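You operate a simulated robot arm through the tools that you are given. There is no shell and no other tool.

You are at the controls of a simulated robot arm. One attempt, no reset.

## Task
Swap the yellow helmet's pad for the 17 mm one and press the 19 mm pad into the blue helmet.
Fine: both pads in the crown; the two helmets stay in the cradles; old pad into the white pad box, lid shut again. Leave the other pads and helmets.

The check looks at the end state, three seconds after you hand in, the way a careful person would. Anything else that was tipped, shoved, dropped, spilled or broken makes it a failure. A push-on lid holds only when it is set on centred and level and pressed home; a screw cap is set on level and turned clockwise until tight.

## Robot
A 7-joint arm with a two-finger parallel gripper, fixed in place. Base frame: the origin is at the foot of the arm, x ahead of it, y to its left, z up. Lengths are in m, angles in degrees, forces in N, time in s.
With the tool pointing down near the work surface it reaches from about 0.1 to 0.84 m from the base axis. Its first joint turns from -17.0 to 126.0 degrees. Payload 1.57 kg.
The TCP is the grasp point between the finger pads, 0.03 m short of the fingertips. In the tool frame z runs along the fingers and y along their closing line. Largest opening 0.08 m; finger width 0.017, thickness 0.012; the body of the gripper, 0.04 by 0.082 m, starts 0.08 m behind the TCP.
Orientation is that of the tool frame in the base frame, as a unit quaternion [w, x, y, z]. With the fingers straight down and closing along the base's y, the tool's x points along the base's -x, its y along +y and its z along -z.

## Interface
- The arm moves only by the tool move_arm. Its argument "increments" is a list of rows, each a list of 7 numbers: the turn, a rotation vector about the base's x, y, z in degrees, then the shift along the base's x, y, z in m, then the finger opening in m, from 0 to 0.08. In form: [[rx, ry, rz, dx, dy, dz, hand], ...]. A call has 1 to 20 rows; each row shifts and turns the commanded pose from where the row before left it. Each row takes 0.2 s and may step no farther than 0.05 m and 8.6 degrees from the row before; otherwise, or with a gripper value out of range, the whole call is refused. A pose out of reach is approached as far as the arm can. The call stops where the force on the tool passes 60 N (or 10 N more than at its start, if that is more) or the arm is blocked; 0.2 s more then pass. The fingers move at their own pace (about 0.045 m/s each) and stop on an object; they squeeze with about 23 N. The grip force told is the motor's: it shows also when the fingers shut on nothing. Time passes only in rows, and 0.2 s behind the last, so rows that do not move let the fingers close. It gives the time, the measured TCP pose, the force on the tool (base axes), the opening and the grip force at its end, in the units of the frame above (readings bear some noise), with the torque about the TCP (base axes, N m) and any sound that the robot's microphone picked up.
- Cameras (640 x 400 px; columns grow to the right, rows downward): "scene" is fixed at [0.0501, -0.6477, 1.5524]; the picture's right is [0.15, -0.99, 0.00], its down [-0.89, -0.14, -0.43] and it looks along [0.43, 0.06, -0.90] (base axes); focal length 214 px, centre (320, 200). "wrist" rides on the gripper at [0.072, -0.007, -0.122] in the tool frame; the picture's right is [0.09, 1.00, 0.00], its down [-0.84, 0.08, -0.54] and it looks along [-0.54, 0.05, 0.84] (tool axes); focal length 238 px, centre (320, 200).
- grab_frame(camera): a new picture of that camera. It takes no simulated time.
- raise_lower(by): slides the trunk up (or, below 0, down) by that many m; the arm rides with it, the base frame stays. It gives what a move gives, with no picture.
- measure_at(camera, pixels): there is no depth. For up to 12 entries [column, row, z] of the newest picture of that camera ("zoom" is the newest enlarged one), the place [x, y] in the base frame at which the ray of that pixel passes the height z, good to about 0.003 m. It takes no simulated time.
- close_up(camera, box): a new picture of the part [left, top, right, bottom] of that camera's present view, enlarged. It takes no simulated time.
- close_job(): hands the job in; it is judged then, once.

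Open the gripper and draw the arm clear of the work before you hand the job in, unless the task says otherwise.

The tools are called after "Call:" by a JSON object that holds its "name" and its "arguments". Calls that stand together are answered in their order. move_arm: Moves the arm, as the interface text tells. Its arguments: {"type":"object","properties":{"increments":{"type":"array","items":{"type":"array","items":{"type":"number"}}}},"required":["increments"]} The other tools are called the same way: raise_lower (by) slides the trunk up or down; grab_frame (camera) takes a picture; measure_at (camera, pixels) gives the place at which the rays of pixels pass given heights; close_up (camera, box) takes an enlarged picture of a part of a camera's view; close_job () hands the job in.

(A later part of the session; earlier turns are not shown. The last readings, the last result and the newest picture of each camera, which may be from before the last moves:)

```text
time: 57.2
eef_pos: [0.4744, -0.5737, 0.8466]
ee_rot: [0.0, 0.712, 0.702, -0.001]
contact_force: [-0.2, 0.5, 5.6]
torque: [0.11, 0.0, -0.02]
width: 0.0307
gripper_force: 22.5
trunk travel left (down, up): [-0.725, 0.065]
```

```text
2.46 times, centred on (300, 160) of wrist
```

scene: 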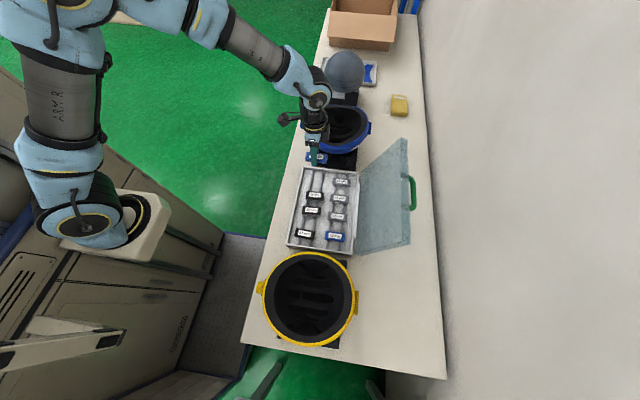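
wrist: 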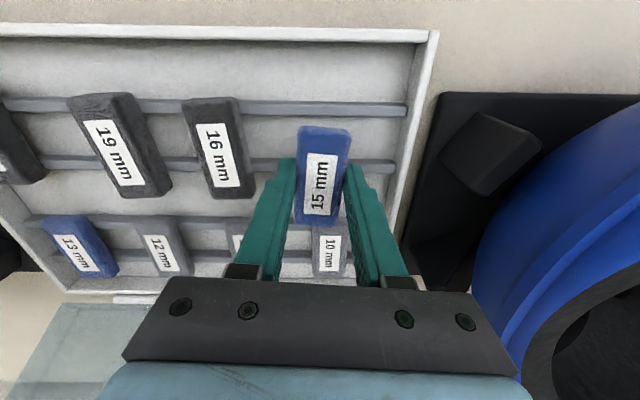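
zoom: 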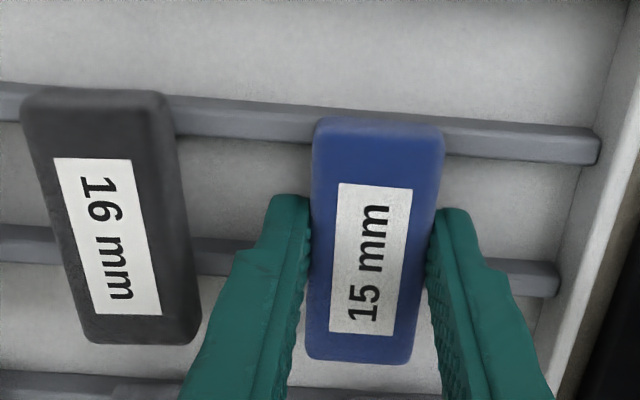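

Contact begins (Fz 5.6 N) and the pad sits like its neighbour. I press 1.5 mm further and open the fingers a little.

Call:
{"name": "move_arm", "arguments": {"increments": [[0, 0, 0, 0, 0, -0.0015, 0.0], [0, 0, 0, 0, 0, 0, 0.0]]}}

Call:
{"name": "move_arm", "arguments": {"increments": [[0, 0, 0, 0, 0, 0, 0.035], [0, 0, 0, 0, 0, 0, 0.042], [0, 0, 0, 0, 0, 0, 0.042], [0, 0, 0, 0, 0, 0, 0.042]]}}

Call:
{"name": "close_up", "arguments": {"camera": "wrist", "box": [170, 80, 430, 240]}}

```text
time: 57.8
eef_pos: [0.4745, -0.5741, 0.847]
ee_rot: [0.0, 0.712, 0.702, -0.001]
contact_force: [-1.4, -1.3, 14.1]
torque: [0.33, 0.0, 0.03]
width: 0.0306
gripper_force: 23.2
trunk travel left (down, up): [-0.725, 0.065]
```

```text
time: 58.8
eef_pos: [0.4745, -0.5733, 0.8447]
ee_rot: [0.001, 0.712, 0.702, 0.0]
contact_force: [0.8, 0.7, 0.7]
torque: [0.0, 0.0, -0.05]
width: 0.0417
gripper_force: 0.1
trunk travel left (down, up): [-0.725, 0.065]
```

```text
2.46 times, centred on (300, 160) of wrist
```

zoom: 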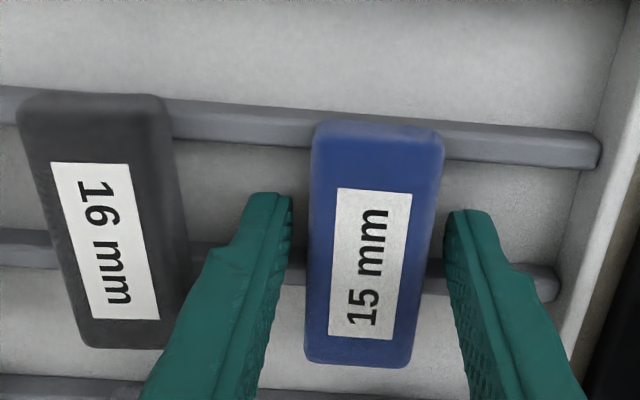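

The pad rests on the rails. I rise straight up and look at the box.

Call:
{"name": "move_arm", "arguments": {"increments": [[0, 0, 0, 0, 0, 0.02, 0.042], [0, 0, 0, 0, 0, 0.03, 0.042], [0, 0, 0, 0, 0, 0.03, 0.06], [0, 0, 0, -0.03, 0, 0.03, 0.06], [0, 0, 0, -0.04, 0, 0.02, 0.06], [0, 0, 0, -0.04, 0, 0.0, 0.06], [0, 0, 0, -0.04, 0, 0.0, 0.06]]}}

Call:
{"name": "grab_frame", "arguments": {"camera": "wrist"}}

Call:
{"name": "close_up", "arguments": {"camera": "scene", "box": [280, 150, 370, 255]}}

```text
time: 60.4
eef_pos: [0.3257, -0.5732, 0.9741]
ee_rot: [0.0, 0.712, 0.702, 0.0]
contact_force: [-0.2, -0.3, -0.5]
torque: [0.03, -0.02, -0.02]
width: 0.0599
gripper_force: 0.0
trunk travel left (down, up): [-0.725, 0.065]
```

```text
taken
```

wrist: 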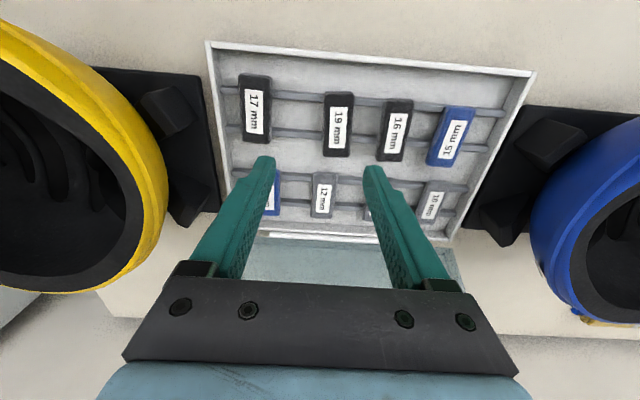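

```text
3.81 times, centred on (325, 202) of scene
```

zoom: 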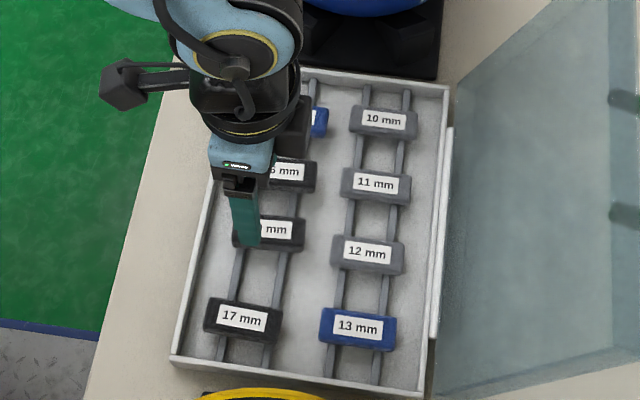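

The 15 mm pad now sits last in the near column. I measure the four pads of that column from here (tops at about z 0.83).

Call:
{"name": "close_up", "arguments": {"camera": "wrist", "box": [205, 40, 385, 180]}}

Call:
{"name": "measure_at", "arguments": {"camera": "wrist", "pixels": [[254.5, 108, 0.83], [338, 124.5, 0.832], [395.5, 130.5, 0.829], [451, 136, 0.828]]}}

Call:
{"name": "measure_at", "arguments": {"camera": "scene", "pixels": [[304.3, 233.7, 0.83], [311.5, 210.5, 0.832], [314.8, 196, 0.829]]}}

```text
2.86 times, centred on (295, 110) of wrist
```

zoom: 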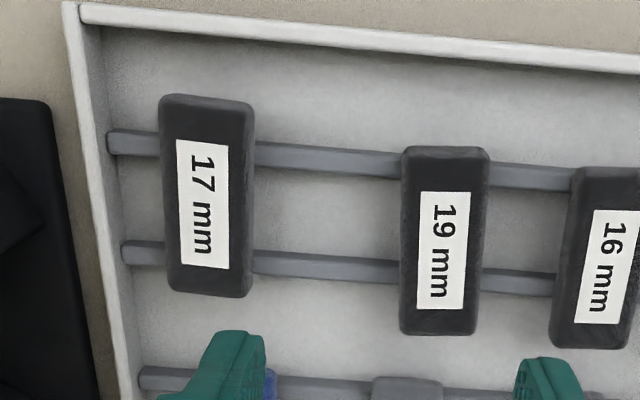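

```text
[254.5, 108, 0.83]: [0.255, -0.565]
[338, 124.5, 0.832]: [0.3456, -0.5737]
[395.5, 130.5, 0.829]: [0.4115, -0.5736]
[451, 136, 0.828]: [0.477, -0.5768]
```

```text
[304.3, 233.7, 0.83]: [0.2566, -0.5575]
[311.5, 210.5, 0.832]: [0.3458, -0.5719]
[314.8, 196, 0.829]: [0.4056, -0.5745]
```

17 mm pad is at about (0.2555,-0.5635). I move above it at z≈0.90 and check alignment.

Call:
{"name": "move_arm", "arguments": {"increments": [[0, 0, 0, -0.0351, 0.005, -0.01, 0.05], [0, 0, 0, -0.0351, 0.0047, -0.02, 0.05], [0, 0, 0, 0, 0, -0.04, 0.05], [0, 0, 0, 0, 0, 0, 0.05]]}}

Call:
{"name": "grab_frame", "arguments": {"camera": "wrist"}}

Call:
{"name": "close_up", "arguments": {"camera": "wrist", "box": [230, 90, 410, 240]}}

```text
time: 61.4
eef_pos: [0.26, -0.5651, 0.9067]
ee_rot: [-0.001, 0.712, 0.702, 0.0]
contact_force: [-0.6, 0.9, 0.4]
torque: [0.03, -0.04, -0.02]
width: 0.0498
gripper_force: 0.2
trunk travel left (down, up): [-0.725, 0.065]
```

```text
taken
```

wrist: 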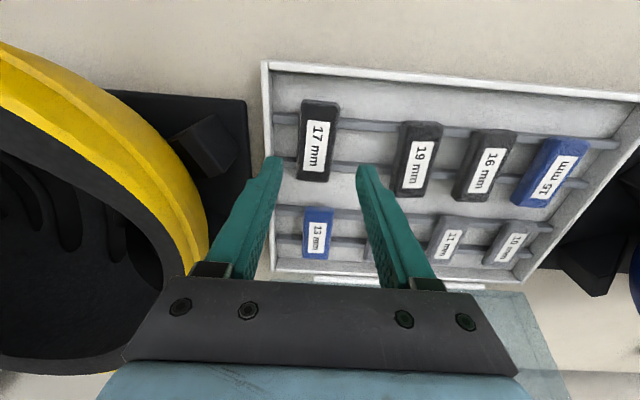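

```text
2.67 times, centred on (320, 165) of wrist
```

zoom: 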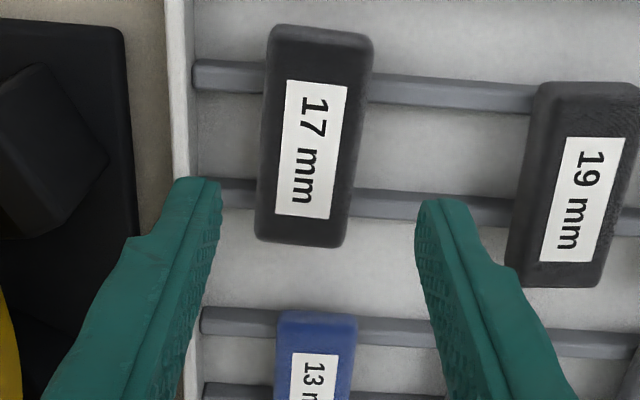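

The pad is 2.5 mm to -x and slightly to +y of the tool axis, and the box wall is close on its left, so I use a 0.040 opening and descend partway with small corrections.

Call:
{"name": "move_arm", "arguments": {"increments": [[0, 0, 0, -0.0015, 0.003, -0.015, 0.041], [0, 0, 0, 0, 0, -0.015, 0.041], [0, 0, 0, 0, 0, 0, 0.041]]}}

Call:
{"name": "close_up", "arguments": {"camera": "wrist", "box": [230, 90, 410, 240]}}

```text
time: 62.2
eef_pos: [0.2574, -0.5626, 0.877]
ee_rot: [0.0, 0.712, 0.702, 0.001]
contact_force: [-0.3, -0.1, -0.4]
torque: [-0.03, -0.02, 0.0]
width: 0.0409
gripper_force: 0.0
trunk travel left (down, up): [-0.725, 0.065]
```

```text
2.67 times, centred on (320, 165) of wrist
```

zoom: 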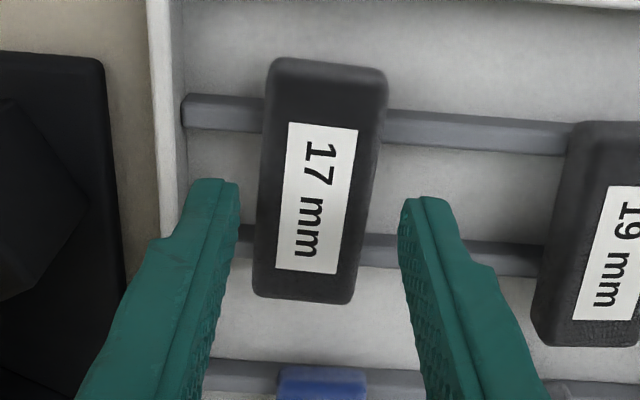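

Alignment is right on (pad centre (319.6,158.3), expected (320.6,158.5)). I narrow to 0.038 and go down to TCP 0.847.

Call:
{"name": "move_arm", "arguments": {"increments": [[0, 0, 0, -0.0005, 0, 0, 0.038], [0, 0, 0, 0, 0, -0.01, 0.038], [0, 0, 0, 0, 0, -0.01, 0.038], [0, 0, 0, 0, 0, -0.01, 0.038], [0, 0, 0, 0, 0, 0, 0.038]]}}

Call:
{"name": "close_up", "arguments": {"camera": "wrist", "box": [230, 110, 410, 260]}}

```text
time: 63.4
eef_pos: [0.253, -0.5616, 0.8496]
ee_rot: [0.002, 0.713, 0.701, -0.001]
contact_force: [1.0, 6.8, 50.9]
torque: [0.66, 1.06, -0.21]
width: 0.0376
gripper_force: 0.0
trunk travel left (down, up): [-0.725, 0.065]
```

```text
2.67 times, centred on (320, 185) of wrist
```

zoom: 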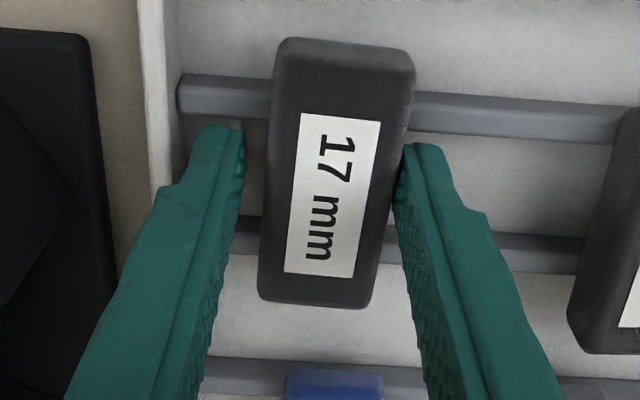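

Fz 51 N with torque placing the contact at the left fingertip: it landed on the near rail (tip z≈0.820, so the rail top is ≈0.82). I raise 6 mm and re-check alignment before closing.

Call:
{"name": "move_arm", "arguments": {"increments": [[0, 0, 0, 0, 0, 0.004, 0.04], [0, 0, 0, 0, 0, 0.004, 0.04], [0, 0, 0, 0, 0, 0, 0.04]]}}

Call:
{"name": "close_up", "arguments": {"camera": "wrist", "box": [230, 110, 410, 260]}}

```text
time: 64.2
eef_pos: [0.2536, -0.562, 0.8551]
ee_rot: [0.001, 0.713, 0.701, -0.001]
contact_force: [-0.5, -0.3, -0.5]
torque: [-0.01, -0.01, 0.0]
width: 0.0402
gripper_force: 0.0
trunk travel left (down, up): [-0.725, 0.065]
```

```text
2.67 times, centred on (320, 185) of wrist
```

zoom: 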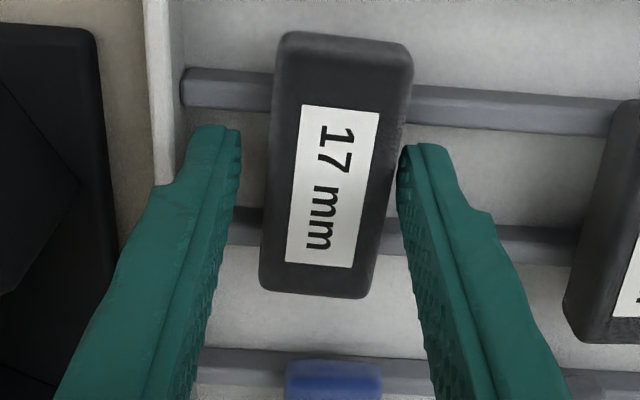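

The tool sits 3.8 mm to -x of the pad now. I shift +0.0038 in x and +0.003 in y, then close.

Call:
{"name": "move_arm", "arguments": {"increments": [[0, 0, 0, 0.0038, 0.003, 0, 0.04], [0, 0, 0, 0, 0, 0, 0.04]]}}

Call:
{"name": "close_up", "arguments": {"camera": "wrist", "box": [230, 110, 410, 260]}}

```text
time: 64.8
eef_pos: [0.2572, -0.5576, 0.8539]
ee_rot: [0.0, 0.712, 0.702, 0.001]
contact_force: [0.0, -0.6, 0.7]
torque: [0.01, 0.01, 0.01]
width: 0.04
gripper_force: 0.1
trunk travel left (down, up): [-0.725, 0.065]
```

```text
2.67 times, centred on (320, 185) of wrist
```

zoom: 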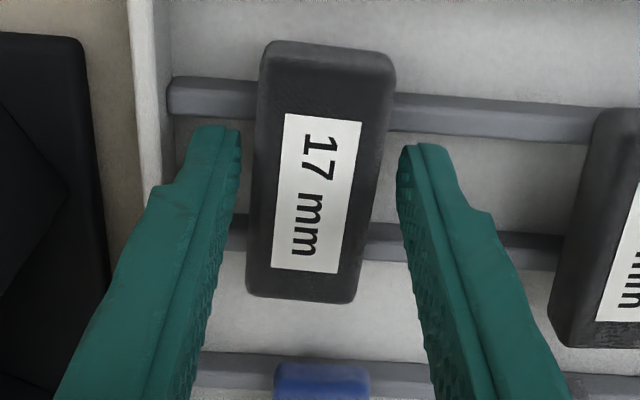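

Now the pad is centred between the fingers. I close on it.

Call:
{"name": "move_arm", "arguments": {"increments": [[0, 0, 0, 0, 0, 0, 0.03], [0, 0, 0, 0, 0, 0, 0.01], [0, 0, 0, 0, 0, 0, 0.0], [0, 0, 0, 0, 0, 0, 0.0], [0, 0, 0, 0, 0, 0, 0.0]]}}

Call:
{"name": "close_up", "arguments": {"camera": "wrist", "box": [230, 110, 410, 260]}}

```text
time: 66.0
eef_pos: [0.2569, -0.5595, 0.8552]
ee_rot: [0.001, 0.712, 0.702, -0.001]
contact_force: [-0.8, -0.9, 0.9]
torque: [-0.02, 0.05, 0.0]
width: 0.0308
gripper_force: 23.0
trunk travel left (down, up): [-0.725, 0.065]
```

```text
2.67 times, centred on (320, 185) of wrist
```

zoom: 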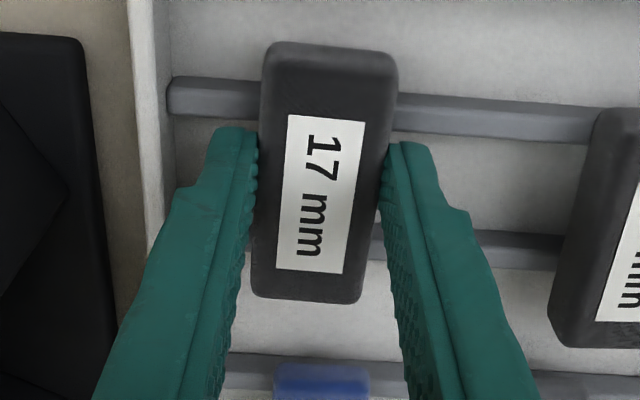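

Gripped (width 0.0308). I lift, turn back to the default yaw, and carry it over the yellow crown to (0.0605,-0.626).

Call:
{"name": "move_arm", "arguments": {"increments": [[0, 0, 0, 0, 0, 0.01, 0.0], [0, 0, 0, 0, 0, 0.04, 0.0], [0, 0, 0, 0, 0, 0.05, 0.0], [0, 0, 0, 0, 0, 0.045, 0.0], [0, 0, 8.2545, -0.01786, -0.00605, 0, 0.0], [0, 0, 8.2545, -0.01786, -0.00605, 0, 0.0], [0, 0, 8.2545, -0.01786, -0.00605, 0, 0.0], [0, 0, 8.2545, -0.01786, -0.00605, 0, 0.0], [0, 0, 8.2545, -0.01786, -0.00605, 0, 0.0], [0, 0, 8.2545, -0.01786, -0.00605, 0, 0.0], [0, 0, 8.2545, -0.01786, -0.00605, 0, 0.0], [0, 0, 8.2545, -0.01786, -0.00605, 0, 0.0], [0, 0, 8.2545, -0.01786, -0.00605, 0, 0.0], [0, 0, 8.2545, -0.01786, -0.00605, 0, 0.0], [0, 0, 8.2545, -0.01786, -0.00605, 0, 0.0], [0, 0, 0, 0, 0, 0, 0.0]]}}

Call:
{"name": "grab_frame", "arguments": {"camera": "wrist"}}

Call:
{"name": "close_up", "arguments": {"camera": "scene", "box": [240, 150, 420, 360]}}

```text
time: 69.4
eef_pos: [0.0579, -0.6265, 0.9974]
ee_rot: [0.0, 0.0, 1.0, 0.0]
contact_force: [0.4, 0.1, -0.4]
torque: [0.0, -0.02, 0.01]
width: 0.0307
gripper_force: 23.5
trunk travel left (down, up): [-0.725, 0.065]
```

```text
taken
```

wrist: 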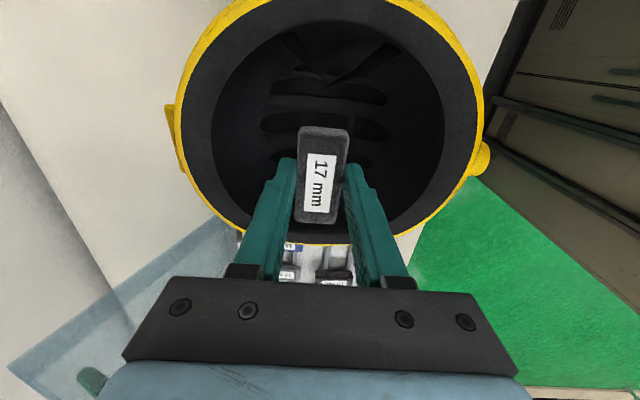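

```text
1.90 times, centred on (330, 255) of scene
```

zoom: 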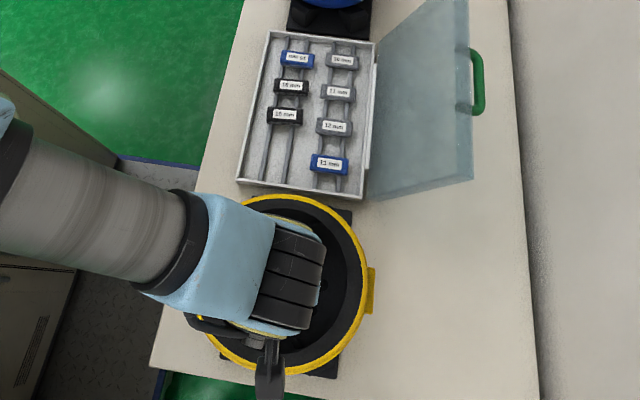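

The pad is over the crown. I shift +0.002 in x and descend to TCP 0.885 (pad bottom ~0.85) and look.

Call:
{"name": "move_arm", "arguments": {"increments": [[0, 0, 0, 0.002, 0, -0.04, 0.0], [0, 0, 0, 0, 0, -0.04, 0.0], [0, 0, 0, 0, 0, -0.03, 0.0], [0, 0, 0, 0, 0, 0, 0.0]]}}

Call:
{"name": "grab_frame", "arguments": {"camera": "wrist"}}

Call:
{"name": "close_up", "arguments": {"camera": "wrist", "box": [200, 70, 440, 260]}}

```text
time: 70.4
eef_pos: [0.0622, -0.6263, 0.8864]
ee_rot: [0.0, 0.0, 1.0, 0.001]
contact_force: [-0.9, -0.3, -0.3]
torque: [-0.01, -0.03, 0.0]
width: 0.0306
gripper_force: 23.0
trunk travel left (down, up): [-0.725, 0.065]
```

```text
taken
```

wrist: 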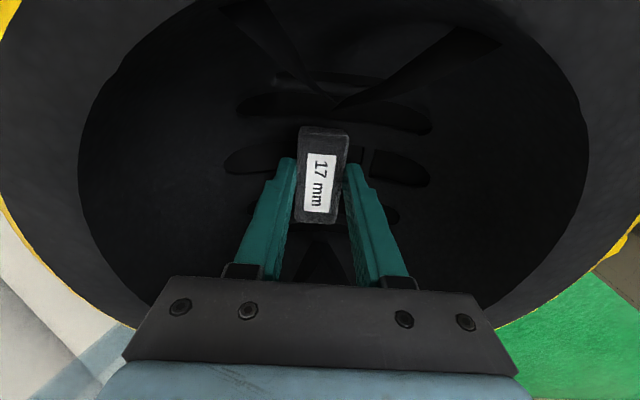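

```text
2.11 times, centred on (320, 165) of wrist
```

zoom: 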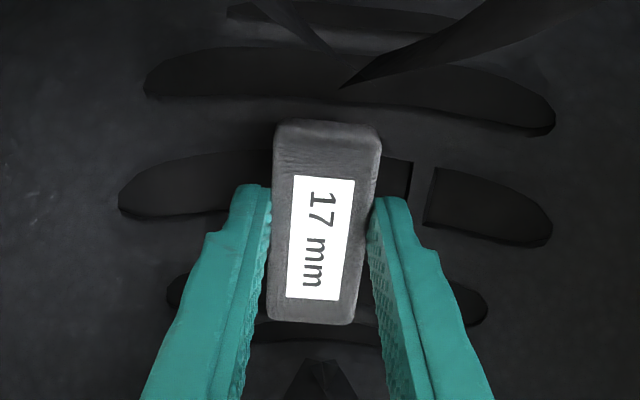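

Aligned over the middle slot as the old pad was. I descend in small steps to contact.

Call:
{"name": "move_arm", "arguments": {"increments": [[0, 0, 0, 0, 0, -0.005, 0.0], [0, 0, 0, 0, 0, -0.005, 0.0], [0, 0, 0, 0, 0, -0.004, 0.0], [0, 0, 0, 0, 0, 0, 0.0]]}}

```text
time: 71.4
eef_pos: [0.0627, -0.6232, 0.8738]
ee_rot: [0.001, 0.0, 1.0, 0.0]
contact_force: [1.0, 0.0, -0.1]
torque: [0.02, 0.02, 0.01]
width: 0.0308
gripper_force: 23.4
trunk travel left (down, up): [-0.725, 0.065]
```

Still free at 0.874. I go down 3 mm at a time.

Call:
{"name": "move_arm", "arguments": {"increments": [[0, 0, 0, 0, 0, -0.003, 0.0], [0, 0, 0, 0, 0, -0.003, 0.0], [0, 0, 0, 0, 0, 0, 0.0]]}}

```text
time: 72.2
eef_pos: [0.061, -0.6251, 0.868]
ee_rot: [0.0, 0.0, 1.0, 0.0]
contact_force: [0.0, 0.4, 0.1]
torque: [-0.02, 0.02, 0.0]
width: 0.0303
gripper_force: 22.5
trunk travel left (down, up): [-0.725, 0.065]
```

Still no contact at 0.868; another 2 mm twice.

Call:
{"name": "move_arm", "arguments": {"increments": [[0, 0, 0, 0, 0, -0.002, 0.0], [0, 0, 0, 0, 0, -0.002, 0.0], [0, 0, 0, 0, 0, 0, 0.0]]}}

```text
time: 73.0
eef_pos: [0.0613, -0.6255, 0.866]
ee_rot: [0.0, 0.0, 1.0, -0.003]
contact_force: [-0.9, -1.5, 32.5]
torque: [-0.12, -0.11, -0.01]
width: 0.0307
gripper_force: 23.0
trunk travel left (down, up): [-0.725, 0.065]
```

Contact at 0.866 with 32 N. I press about 1 mm more, hold, then open the fingers.

Call:
{"name": "move_arm", "arguments": {"increments": [[0, 0, 0, 0, 0, -0.0008, 0.0], [0, 0, 0, 0, 0, 0, 0.0], [0, 0, 0, 0, 0, 0, 0.0]]}}

Call:
{"name": "close_up", "arguments": {"camera": "wrist", "box": [200, 70, 440, 260]}}

```text
time: 73.8
eef_pos: [0.0615, -0.6256, 0.8634]
ee_rot: [0.0, 0.0, 1.0, -0.002]
contact_force: [0.8, -3.6, 33.0]
torque: [-0.23, -0.07, -0.1]
width: 0.0309
gripper_force: 23.1
trunk travel left (down, up): [-0.725, 0.065]
```

```text
2.11 times, centred on (320, 165) of wrist
```

zoom: 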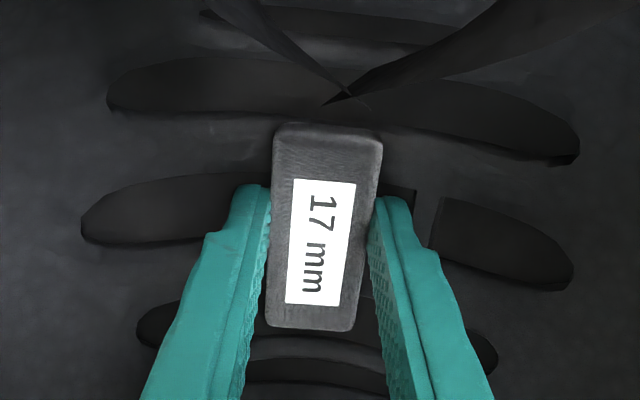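

Force holds at 33 N. I open the fingers to 0.044 and look.

Call:
{"name": "move_arm", "arguments": {"increments": [[0, 0, 0, 0, 0, 0, 0.036], [0, 0, 0, 0, 0, 0, 0.044], [0, 0, 0, 0, 0, 0, 0.044], [0, 0, 0, 0, 0, 0, 0.044]]}}

Call:
{"name": "close_up", "arguments": {"camera": "wrist", "box": [200, 70, 440, 260]}}

```text
time: 74.8
eef_pos: [0.0624, -0.6244, 0.8619]
ee_rot: [-0.001, 0.0, 1.0, 0.0]
contact_force: [-0.1, 0.0, 0.1]
torque: [0.0, -0.04, -0.02]
width: 0.0442
gripper_force: 0.1
trunk travel left (down, up): [-0.725, 0.065]
```

```text
2.11 times, centred on (320, 165) of wrist
```

zoom: 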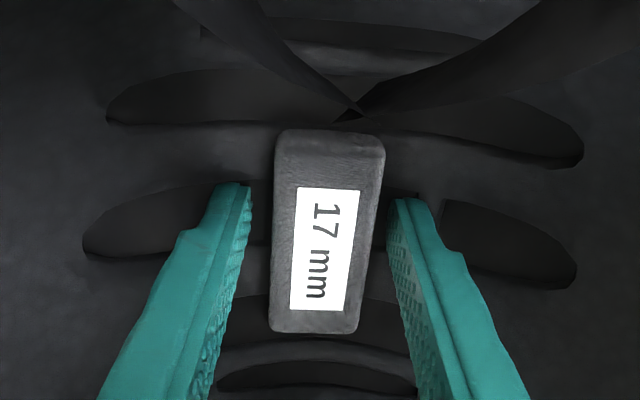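

The pad stays in place. I rise 5 cm, close the fingers, and press once more on the pad's top centre to seat it firmly.

Call:
{"name": "move_arm", "arguments": {"increments": [[0, 0, 0, 0, 0, 0.02, 0.044], [0, 0, 0, 0, 0, 0.03, 0.044], [0, 0, 0, 0, 0, 0, 0.0], [0, 0, 0, 0, 0, 0, 0.0], [0, 0, 0, 0, 0, 0, 0.0], [0, 0, 0, 0, 0, -0.01, 0.0], [0, 0, 0, 0, 0, -0.01, 0.0], [0, 0, 0, 0, 0, 0, 0.0]]}}

Call:
{"name": "grab_frame", "arguments": {"camera": "wrist"}}

```text
time: 76.6
eef_pos: [0.0607, -0.6252, 0.8932]
ee_rot: [0.0, 0.0, 1.0, 0.0]
contact_force: [0.3, 0.2, -0.5]
torque: [0.03, 0.0, 0.0]
width: 0.0001
gripper_force: 21.4
trunk travel left (down, up): [-0.725, 0.065]
```

```text
taken
```

wrist: 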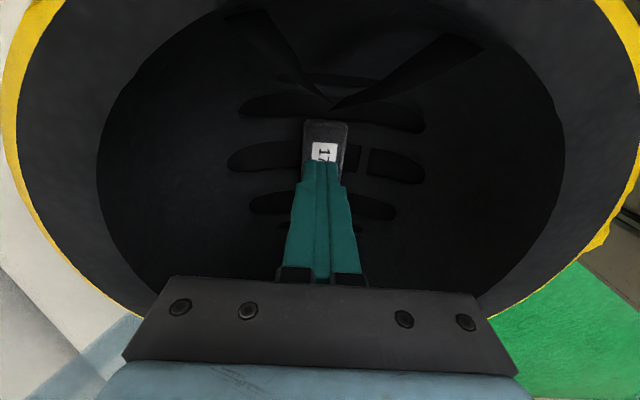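

The closed fingertips are over the pad. I press down in small steps to contact.

Call:
{"name": "move_arm", "arguments": {"increments": [[0, 0, 0, 0, 0, -0.005, 0.0], [0, 0, 0, 0, 0, -0.004, 0.0], [0, 0, 0, 0, 0, -0.003, 0.0], [0, 0, 0, 0, 0, 0, 0.0]]}}

```text
time: 77.6
eef_pos: [0.0598, -0.6258, 0.8802]
ee_rot: [0.0, 0.0, 1.0, -0.001]
contact_force: [-0.1, 0.5, -0.6]
torque: [0.0, -0.01, 0.03]
width: 0.0
gripper_force: 21.5
trunk travel left (down, up): [-0.725, 0.065]
```

No contact yet at 0.880; 2 mm steps further.

Call:
{"name": "move_arm", "arguments": {"increments": [[0, 0, 0, 0, 0, -0.002, 0.0], [0, 0, 0, 0, 0, -0.002, 0.0], [0, 0, 0, 0, 0, 0, 0.0]]}}

```text
time: 78.4
eef_pos: [0.061, -0.6252, 0.8779]
ee_rot: [0.0, 0.0, 1.0, -0.002]
contact_force: [-0.3, -4.5, 14.7]
torque: [-0.17, 0.03, -0.05]
width: 0.0001
gripper_force: 21.3
trunk travel left (down, up): [-0.725, 0.065]
```

Contact at 0.878 (pad top z≈0.848, 14.7 N). I press 2.5 mm more for a firm seat, then lift off.

Call:
{"name": "move_arm", "arguments": {"increments": [[0, 0, 0, 0, 0, -0.0015, 0.0], [0, 0, 0, 0, 0, -0.001, 0.0], [0, 0, 0, 0, 0, 0, 0.0]]}}

Call:
{"name": "move_arm", "arguments": {"increments": [[0, 0, 0, 0, 0, 0.01, 0.0], [0, 0, 0, 0, 0, 0.03, 0.0], [0, 0, 0, 0, 0, 0.04, 0.0], [0, 0, 0, 0, 0, 0.05, 0.06], [0, 0, 0, 0, 0, 0.03, 0.06]]}}

Call:
{"name": "grab_frame", "arguments": {"camera": "wrist"}}

Call:
{"name": "close_up", "arguments": {"camera": "wrist", "box": [210, 20, 440, 200]}}

```text
time: 79.2
eef_pos: [0.0595, -0.6265, 0.8774]
ee_rot: [0.0, 0.001, 1.0, -0.003]
contact_force: [-4.9, -7.4, 45.2]
torque: [-0.33, -0.06, -0.15]
width: 0.0
gripper_force: 21.7
trunk travel left (down, up): [-0.725, 0.065]
```

```text
time: 80.4
eef_pos: [0.0638, -0.6263, 1.0354]
ee_rot: [0.0, 0.0, 1.0, 0.0]
contact_force: [-0.4, -0.8, 0.6]
torque: [0.03, 0.0, 0.0]
width: 0.0499
gripper_force: 0.0
trunk travel left (down, up): [-0.725, 0.065]
```

```text
taken
```

wrist: 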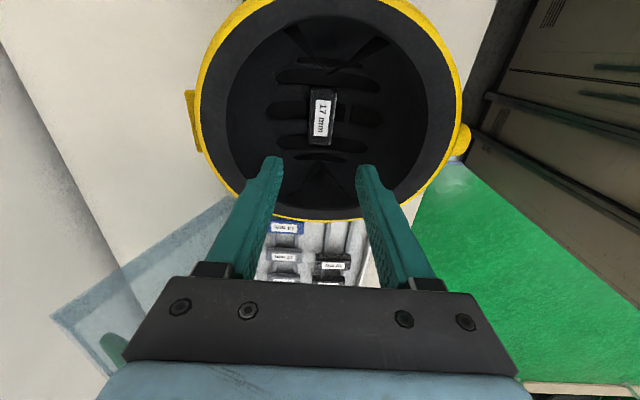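

```text
2.22 times, centred on (325, 110) of wrist
```

zoom: 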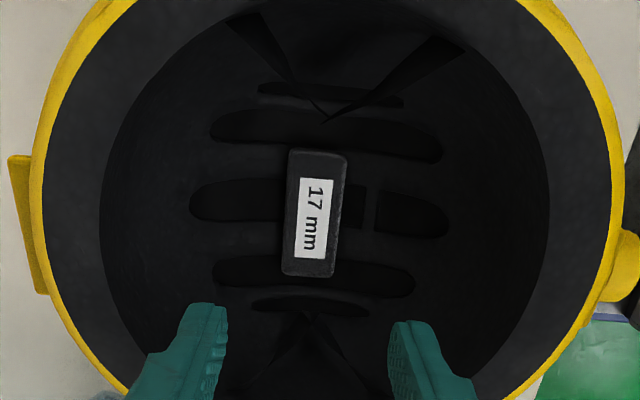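

The 17 mm pad sits in the crown like the old one did. Now I go over the 19 mm pad at (0.3455,-0.5725), turning -90.8° to match the pads in the box.

Call:
{"name": "move_arm", "arguments": {"increments": [[0, 0, -8.2545, 0.02579, 0.00489, 0.0, 0.05], [0, 0, -8.2545, 0.02579, 0.00489, 0.0, 0.05], [0, 0, -8.2545, 0.02579, 0.00489, 0.0, 0.05], [0, 0, -8.2545, 0.02579, 0.00489, 0.0, 0.05], [0, 0, -8.2545, 0.02579, 0.00489, 0.0, 0.05], [0, 0, -8.2545, 0.02579, 0.00489, -0.01, 0.05], [0, 0, -8.2545, 0.02579, 0.00489, -0.02, 0.05], [0, 0, -8.2545, 0.02579, 0.00489, -0.02, 0.05], [0, 0, -8.2545, 0.02579, 0.00489, -0.02, 0.05], [0, 0, -8.2545, 0.02579, 0.00489, -0.02, 0.05], [0, 0, -8.2545, 0.02579, 0.00489, -0.02, 0.05], [0, 0, 0, 0, 0, 0, 0.05]]}}

Call:
{"name": "grab_frame", "arguments": {"camera": "wrist"}}

Call:
{"name": "close_up", "arguments": {"camera": "wrist", "box": [230, 90, 410, 240]}}

```text
time: 83.0
eef_pos: [0.3461, -0.5711, 0.9233]
ee_rot: [0.0, 0.713, 0.701, 0.0]
contact_force: [0.6, -0.2, -0.3]
torque: [0.03, -0.02, 0.0]
width: 0.0502
gripper_force: 0.1
trunk travel left (down, up): [-0.725, 0.065]
```

```text
taken
```

wrist: 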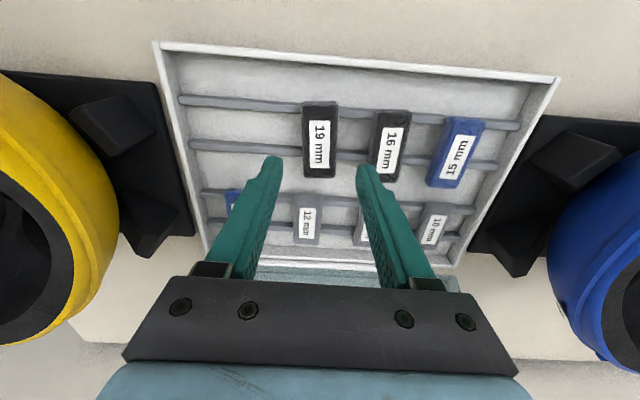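

```text
2.67 times, centred on (320, 165) of wrist
```

zoom: 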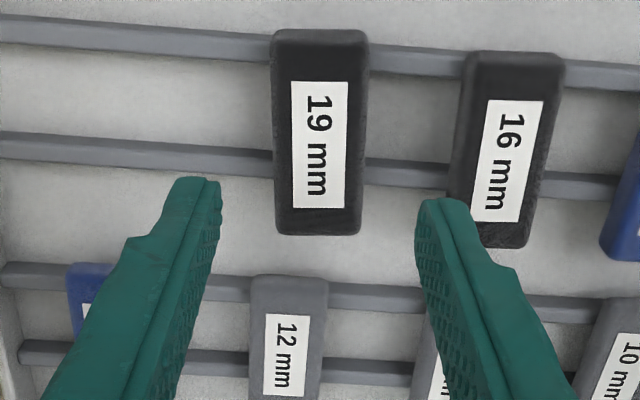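

The 19 mm pad is centred but turned about +5° relative to the tool. I turn +4.5°, and descend to z≈0.88 to check again.

Call:
{"name": "move_arm", "arguments": {"increments": [[0, 0, 4.5, 0, 0, -0.02, 0.044], [0, 0, 0, 0, 0, -0.022, 0.044], [0, 0, 0, 0, 0, 0, 0.044]]}}

Call:
{"name": "close_up", "arguments": {"camera": "wrist", "box": [230, 90, 410, 240]}}

```text
time: 83.8
eef_pos: [0.3449, -0.5696, 0.8842]
ee_rot: [0.0, 0.684, 0.73, 0.0]
contact_force: [0.9, 0.4, 0.3]
torque: [-0.02, -0.02, -0.01]
width: 0.0441
gripper_force: 0.0
trunk travel left (down, up): [-0.725, 0.065]
```

```text
2.67 times, centred on (320, 165) of wrist
```

zoom: 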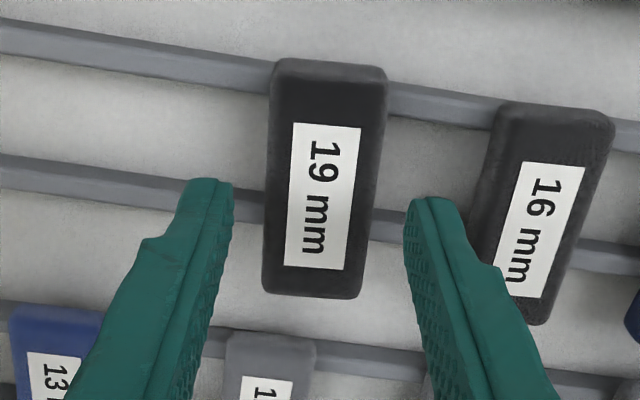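

Aligned within 2° and 1 mm, with clearance to the 16 mm pad. I descend to TCP ≈0.857.

Call:
{"name": "move_arm", "arguments": {"increments": [[0, 0, 1.0, 0.0008, 0, -0.009, 0.04], [0, 0, 0, 0, 0, -0.009, 0.04], [0, 0, 0, 0, 0, -0.009, 0.04], [0, 0, 0, 0, 0, 0, 0.04]]}}

Call:
{"name": "close_up", "arguments": {"camera": "wrist", "box": [230, 110, 410, 260]}}

```text
time: 84.8
eef_pos: [0.3448, -0.5705, 0.8579]
ee_rot: [0.0, 0.678, 0.735, -0.001]
contact_force: [-0.7, 0.5, -0.2]
torque: [0.01, 0.03, -0.02]
width: 0.0397
gripper_force: 0.1
trunk travel left (down, up): [-0.725, 0.065]
```

```text
2.67 times, centred on (320, 185) of wrist
```

zoom: 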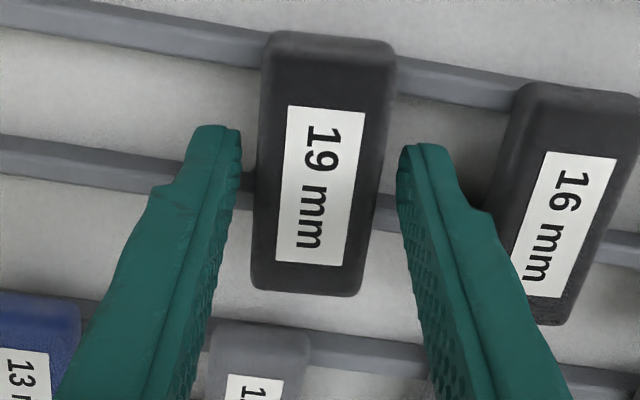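

The pad is centred between the fingers. I close on it.

Call:
{"name": "move_arm", "arguments": {"increments": [[0, 0, 0, 0, 0, 0, 0.03], [0, 0, 0, 0, 0, 0, 0.01], [0, 0, 0, 0, 0, 0, 0.0], [0, 0, 0, 0, 0, 0, 0.0], [0, 0, 0, 0, 0, 0, 0.0]]}}

Call:
{"name": "close_up", "arguments": {"camera": "wrist", "box": [230, 110, 410, 260]}}

```text
time: 86.0
eef_pos: [0.3451, -0.5684, 0.8562]
ee_rot: [0.0, 0.677, 0.736, 0.0]
contact_force: [-0.2, -0.3, 0.4]
torque: [0.02, 0.03, 0.0]
width: 0.0308
gripper_force: 22.5
trunk travel left (down, up): [-0.725, 0.065]
```

```text
2.67 times, centred on (320, 185) of wrist
```

zoom: 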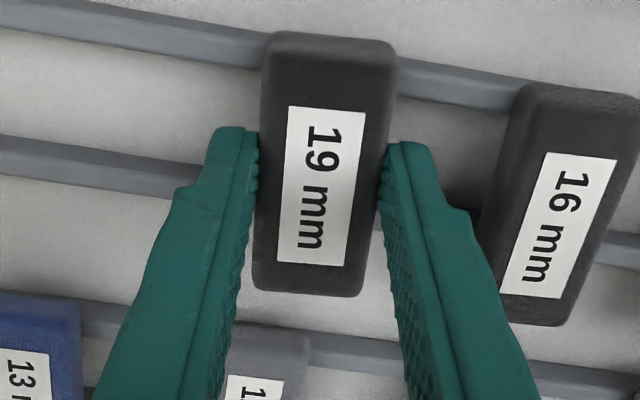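

Gripped (0.0308). I lift it out, turn to the default yaw and carry it towards the blue helmet, stopping at (0.62,-0.60,1.19) before lowering the trunk.

Call:
{"name": "move_arm", "arguments": {"increments": [[0, 0, 0, 0, 0, 0.01, 0.0], [0, 0, 0, 0, 0, 0.04, 0.0], [0, 0, 0, 0, 0, 0.05, 0.0], [0, 0, 0, 0, 0, 0.05, 0.0], [0, 0, 0, 0, 0, 0.05, 0.0], [0, 0, 7.755, 0.025, -0.0028, 0.0122, 0.0], [0, 0, 7.755, 0.025, -0.0028, 0.0122, 0.0], [0, 0, 7.755, 0.025, -0.0028, 0.0122, 0.0], [0, 0, 7.755, 0.025, -0.0028, 0.0122, 0.0], [0, 0, 7.755, 0.025, -0.0028, 0.0122, 0.0], [0, 0, 7.755, 0.025, -0.0028, 0.0122, 0.0], [0, 0, 7.755, 0.025, -0.0028, 0.0122, 0.0], [0, 0, 7.755, 0.025, -0.0028, 0.0122, 0.0], [0, 0, 7.755, 0.025, -0.0028, 0.0122, 0.0], [0, 0, 7.755, 0.025, -0.0028, 0.0122, 0.0], [0, 0, 7.755, 0.025, -0.0028, 0.0122, 0.0], [0, 0, 0, 0, 0, 0, 0.0]]}}

Call:
{"name": "grab_frame", "arguments": {"camera": "wrist"}}

Call:
{"name": "grab_frame", "arguments": {"camera": "scene"}}

```text
time: 89.6
eef_pos: [0.6226, -0.6032, 1.1902]
ee_rot: [0.0, -0.001, 1.0, 0.0]
contact_force: [0.0, 0.6, 0.2]
torque: [0.05, -0.02, -0.03]
width: 0.0307
gripper_force: 23.1
trunk travel left (down, up): [-0.725, 0.065]
```

```text
taken
```

wrist: 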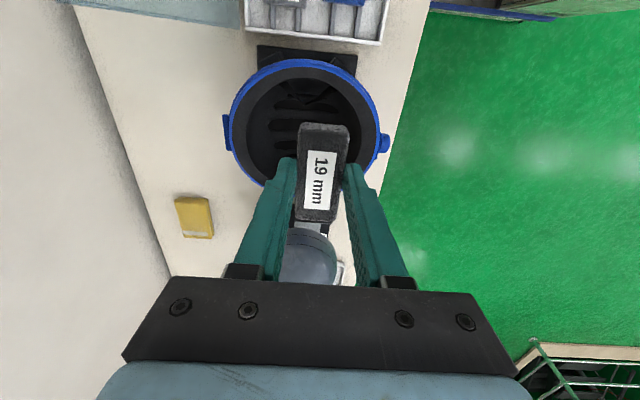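

```text
taken
```

scene: 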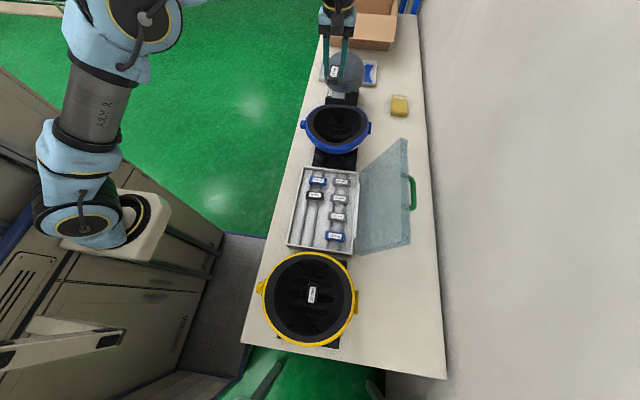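

Everything is as planned. I lower the trunk by 0.1 m first and check.

Call:
{"name": "raise_lower", "arguments": {"by": -0.1}}

Call:
{"name": "grab_frame", "arguments": {"camera": "scene"}}

```text
time: 90.9
eef_pos: [0.6222, -0.6018, 1.0909]
ee_rot: [-0.001, 0.001, 1.0, 0.0]
contact_force: [0.2, 0.0, -0.8]
torque: [-0.02, 0.02, 0.03]
width: 0.0305
gripper_force: 22.9
trunk travel left (down, up): [-0.625, 0.165]
```

```text
taken
```

scene: 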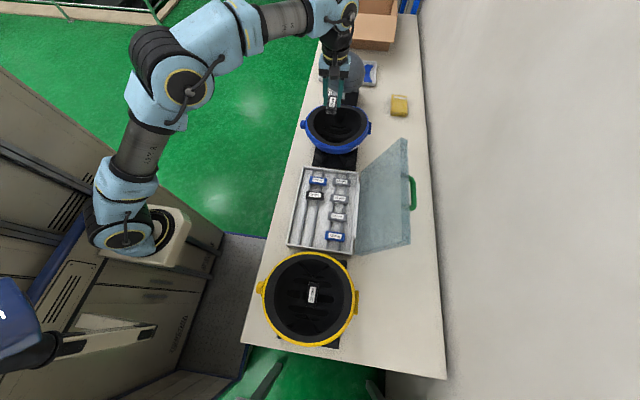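

Safe so far. I lower another 0.1 m to z≈0.99.

Call:
{"name": "raise_lower", "arguments": {"by": -0.1}}

Call:
{"name": "grab_frame", "arguments": {"camera": "scene"}}

Call:
{"name": "grab_frame", "arguments": {"camera": "wrist"}}

```text
time: 92.3
eef_pos: [0.6218, -0.6017, 0.9914]
ee_rot: [0.0, 0.0, 1.0, 0.0]
contact_force: [0.6, 0.2, -0.1]
torque: [0.0, 0.03, -0.02]
width: 0.0308
gripper_force: 23.1
trunk travel left (down, up): [-0.525, 0.265]
```

```text
taken
```

scene: 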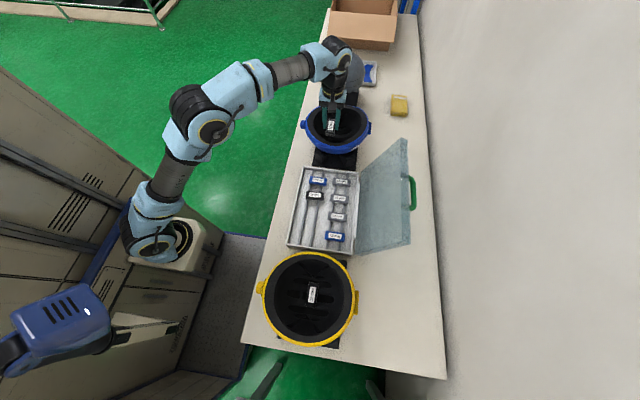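

```text
taken
```

wrist: 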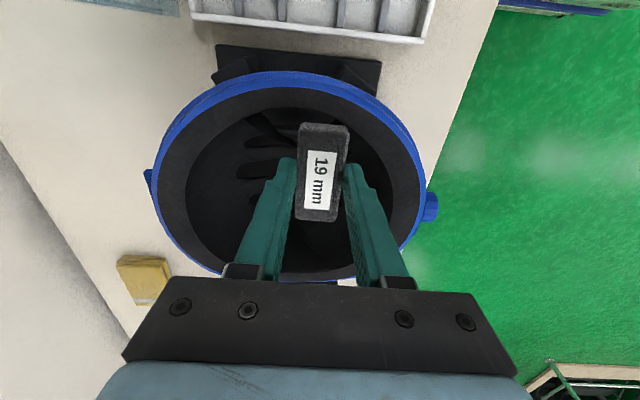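

Now I move laterally to above the blue crown, (0.680,-0.628), staying at z≈0.99 (pad bottom 5 cm above the rim).

Call:
{"name": "move_arm", "arguments": {"increments": [[0, 0, 0, 0.02, -0.009, 0, 0.0], [0, 0, 0, 0.02, -0.009, 0, 0.0], [0, 0, 0, 0.018, -0.0083, 0, 0.0], [0, 0, 0, 0, 0, 0, 0.0]]}}

Call:
{"name": "grab_frame", "arguments": {"camera": "wrist"}}

Call:
{"name": "close_up", "arguments": {"camera": "scene", "box": [280, 20, 420, 170]}}

```text
time: 93.3
eef_pos: [0.6763, -0.6256, 0.9889]
ee_rot: [0.0, 0.0, 1.0, 0.0]
contact_force: [-0.4, 0.8, -0.1]
torque: [0.02, 0.02, -0.03]
width: 0.0307
gripper_force: 22.3
out of reach, approached as far as the arm can: row 3
trunk travel left (down, up): [-0.525, 0.265]
```

```text
taken
```

wrist: 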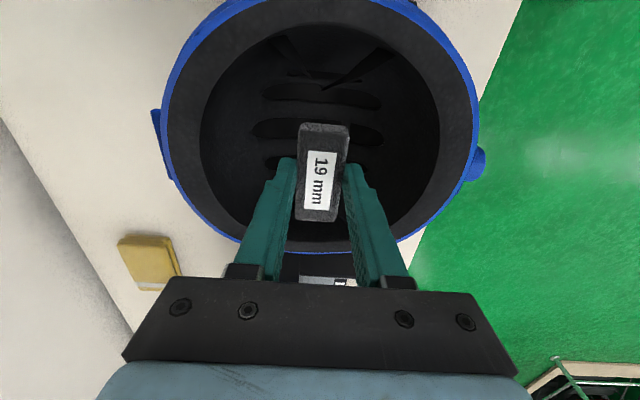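

```text
2.67 times, centred on (350, 95) of scene
```

zoom: 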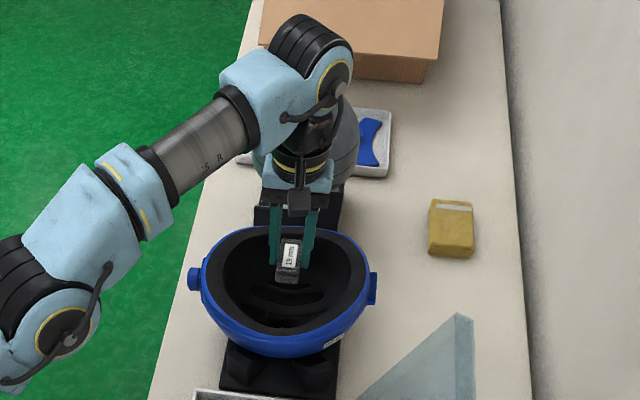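

The last row was at the reach limit at this arm height (x 0.676 reached); reach grows as the arm goes lower. I enlarge the view to compare the slots with the yellow case.

Call:
{"name": "close_up", "arguments": {"camera": "wrist", "box": [220, 50, 420, 200]}}

```text
2.67 times, centred on (320, 125) of wrist
```

zoom: 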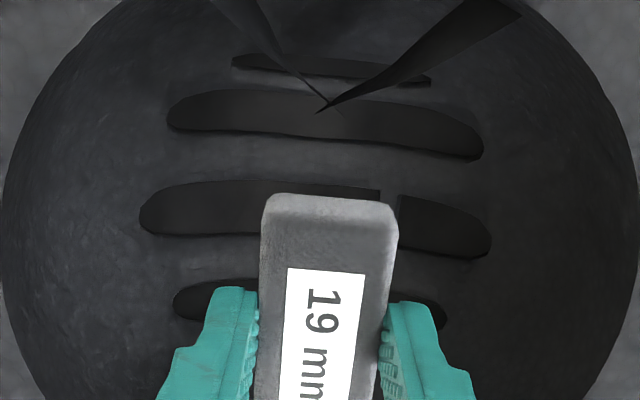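

I descend 4 cm while finishing the lateral move (+0.0037, -0.0024).

Call:
{"name": "move_arm", "arguments": {"increments": [[0, 0, 0, 0, 0, -0.02, 0.0], [0, 0, 0, 0.0037, -0.0024, -0.02, 0.0], [0, 0, 0, 0, 0, 0, 0.0]]}}

Call:
{"name": "close_up", "arguments": {"camera": "wrist", "box": [200, 50, 440, 200]}}

```text
time: 94.1
eef_pos: [0.6793, -0.6268, 0.9472]
ee_rot: [0.0, 0.0, 1.0, 0.0]
contact_force: [0.4, 0.5, -1.3]
torque: [-0.01, 0.02, -0.05]
width: 0.031
gripper_force: 23.2
trunk travel left (down, up): [-0.525, 0.265]
```

```text
2.67 times, centred on (320, 125) of wrist
```

zoom: 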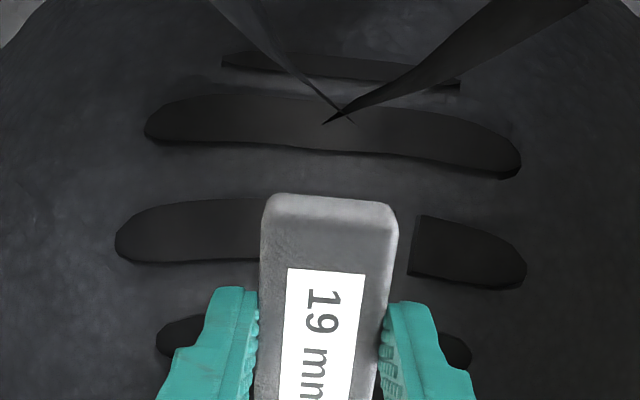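

Reached. I descend to z≈0.886, the same height at which I have the yellow comparison picture.

Call:
{"name": "move_arm", "arguments": {"increments": [[0, 0, 0, 0, 0, -0.03, 0.0], [0, 0, 0, 0, 0, -0.03, 0.0], [0, 0, 0, 0, 0, 0, 0.0]]}}

Call:
{"name": "close_up", "arguments": {"camera": "wrist", "box": [200, 70, 440, 260]}}

Call:
{"name": "grab_frame", "arguments": {"camera": "wrist"}}

```text
time: 94.9
eef_pos: [0.6794, -0.6282, 0.8884]
ee_rot: [0.0, 0.0, 1.0, 0.0]
contact_force: [0.2, 0.3, 0.4]
torque: [0.0, -0.03, 0.01]
width: 0.0307
gripper_force: 23.1
trunk travel left (down, up): [-0.525, 0.265]
```

```text
2.11 times, centred on (320, 165) of wrist
```

zoom: 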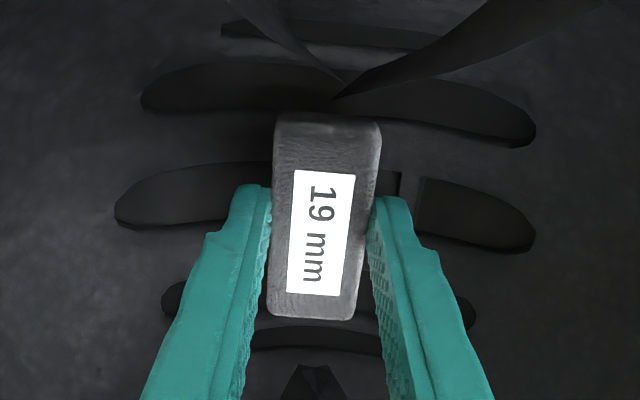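

```text
taken
```

wrist: 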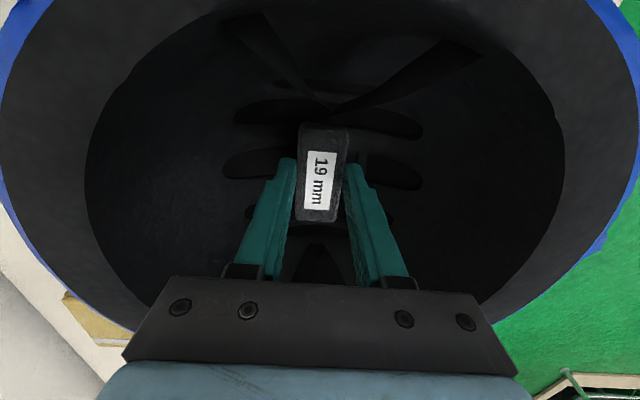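

Compared with the yellow picture, the blue slots lie about 5 mm farther to +x and 3 mm to -y of the held pad. I shift by (+0.005,-0.003).

Call:
{"name": "move_arm", "arguments": {"increments": [[0, 0, 0, 0.005, -0.003, 0, 0.0], [0, 0, 0, 0, 0, 0, 0.0]]}}

Call:
{"name": "close_up", "arguments": {"camera": "wrist", "box": [200, 70, 440, 260]}}

```text
time: 95.5
eef_pos: [0.6836, -0.6313, 0.8891]
ee_rot: [0.0, 0.0, 1.0, 0.0]
contact_force: [0.5, -0.5, -0.2]
torque: [0.03, -0.01, 0.04]
width: 0.0308
gripper_force: 22.7
trunk travel left (down, up): [-0.525, 0.265]
```

```text
2.11 times, centred on (320, 165) of wrist
```

zoom: 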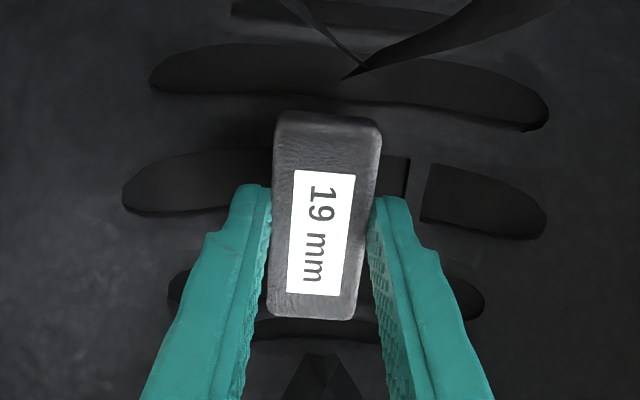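

Now it matches the yellow picture (slot ends (122,198)/(547,228), split (425,190)). I descend in small steps to contact.

Call:
{"name": "move_arm", "arguments": {"increments": [[0, 0, 0, 0, 0, -0.005, 0.0], [0, 0, 0, 0, 0, -0.005, 0.0], [0, 0, 0, 0, 0, -0.004, 0.0], [0, 0, 0, 0, 0, 0, 0.0]]}}

```text
time: 96.5
eef_pos: [0.6847, -0.6313, 0.8767]
ee_rot: [0.0, 0.0, 1.0, 0.0]
contact_force: [-0.2, -0.5, 0.5]
torque: [-0.02, -0.01, 0.02]
width: 0.0309
gripper_force: 22.7
trunk travel left (down, up): [-0.525, 0.265]
```

Still free; 2 mm steps further.

Call:
{"name": "move_arm", "arguments": {"increments": [[0, 0, 0, 0, 0, -0.002, 0.0], [0, 0, 0, 0, 0, -0.002, 0.0], [0, 0, 0, 0, 0, -0.002, 0.0], [0, 0, 0, 0, 0, 0, 0.0]]}}

```text
time: 97.5
eef_pos: [0.6851, -0.6298, 0.8697]
ee_rot: [0.001, 0.0, 1.0, -0.001]
contact_force: [0.4, 0.7, 1.7]
torque: [0.01, -0.08, 0.02]
width: 0.0308
gripper_force: 22.7
trunk travel left (down, up): [-0.525, 0.265]
```

About touching at 0.870. I go 2 mm down twice, watching the force.

Call:
{"name": "move_arm", "arguments": {"increments": [[0, 0, 0, 0, 0, -0.0015, 0.0], [0, 0, 0, 0, 0, -0.0015, 0.0], [0, 0, 0, 0, 0, 0, 0.0]]}}

```text
time: 98.3
eef_pos: [0.6862, -0.6299, 0.8681]
ee_rot: [0.001, 0.0, 1.0, -0.002]
contact_force: [0.2, -0.6, 17.2]
torque: [0.01, -0.27, 0.03]
width: 0.0306
gripper_force: 23.0
trunk travel left (down, up): [-0.525, 0.265]
```

Contact, 17 N. I press another 2 mm for a firm seat.

Call:
{"name": "move_arm", "arguments": {"increments": [[0, 0, 0, 0, 0, -0.001, 0.0], [0, 0, 0, 0, 0, -0.001, 0.0], [0, 0, 0, 0, 0, 0, 0.0]]}}

Call:
{"name": "close_up", "arguments": {"camera": "wrist", "box": [200, 70, 440, 260]}}

```text
time: 99.1
eef_pos: [0.6851, -0.6301, 0.8683]
ee_rot: [0.002, 0.0, 1.0, -0.001]
contact_force: [-0.5, 0.1, 31.5]
torque: [-0.09, -0.08, 0.05]
width: 0.0308
gripper_force: 22.8
trunk travel left (down, up): [-0.525, 0.265]
```

```text
2.11 times, centred on (320, 165) of wrist
```

zoom: 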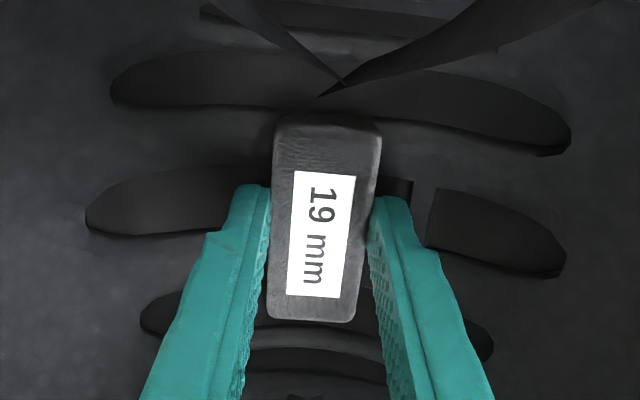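

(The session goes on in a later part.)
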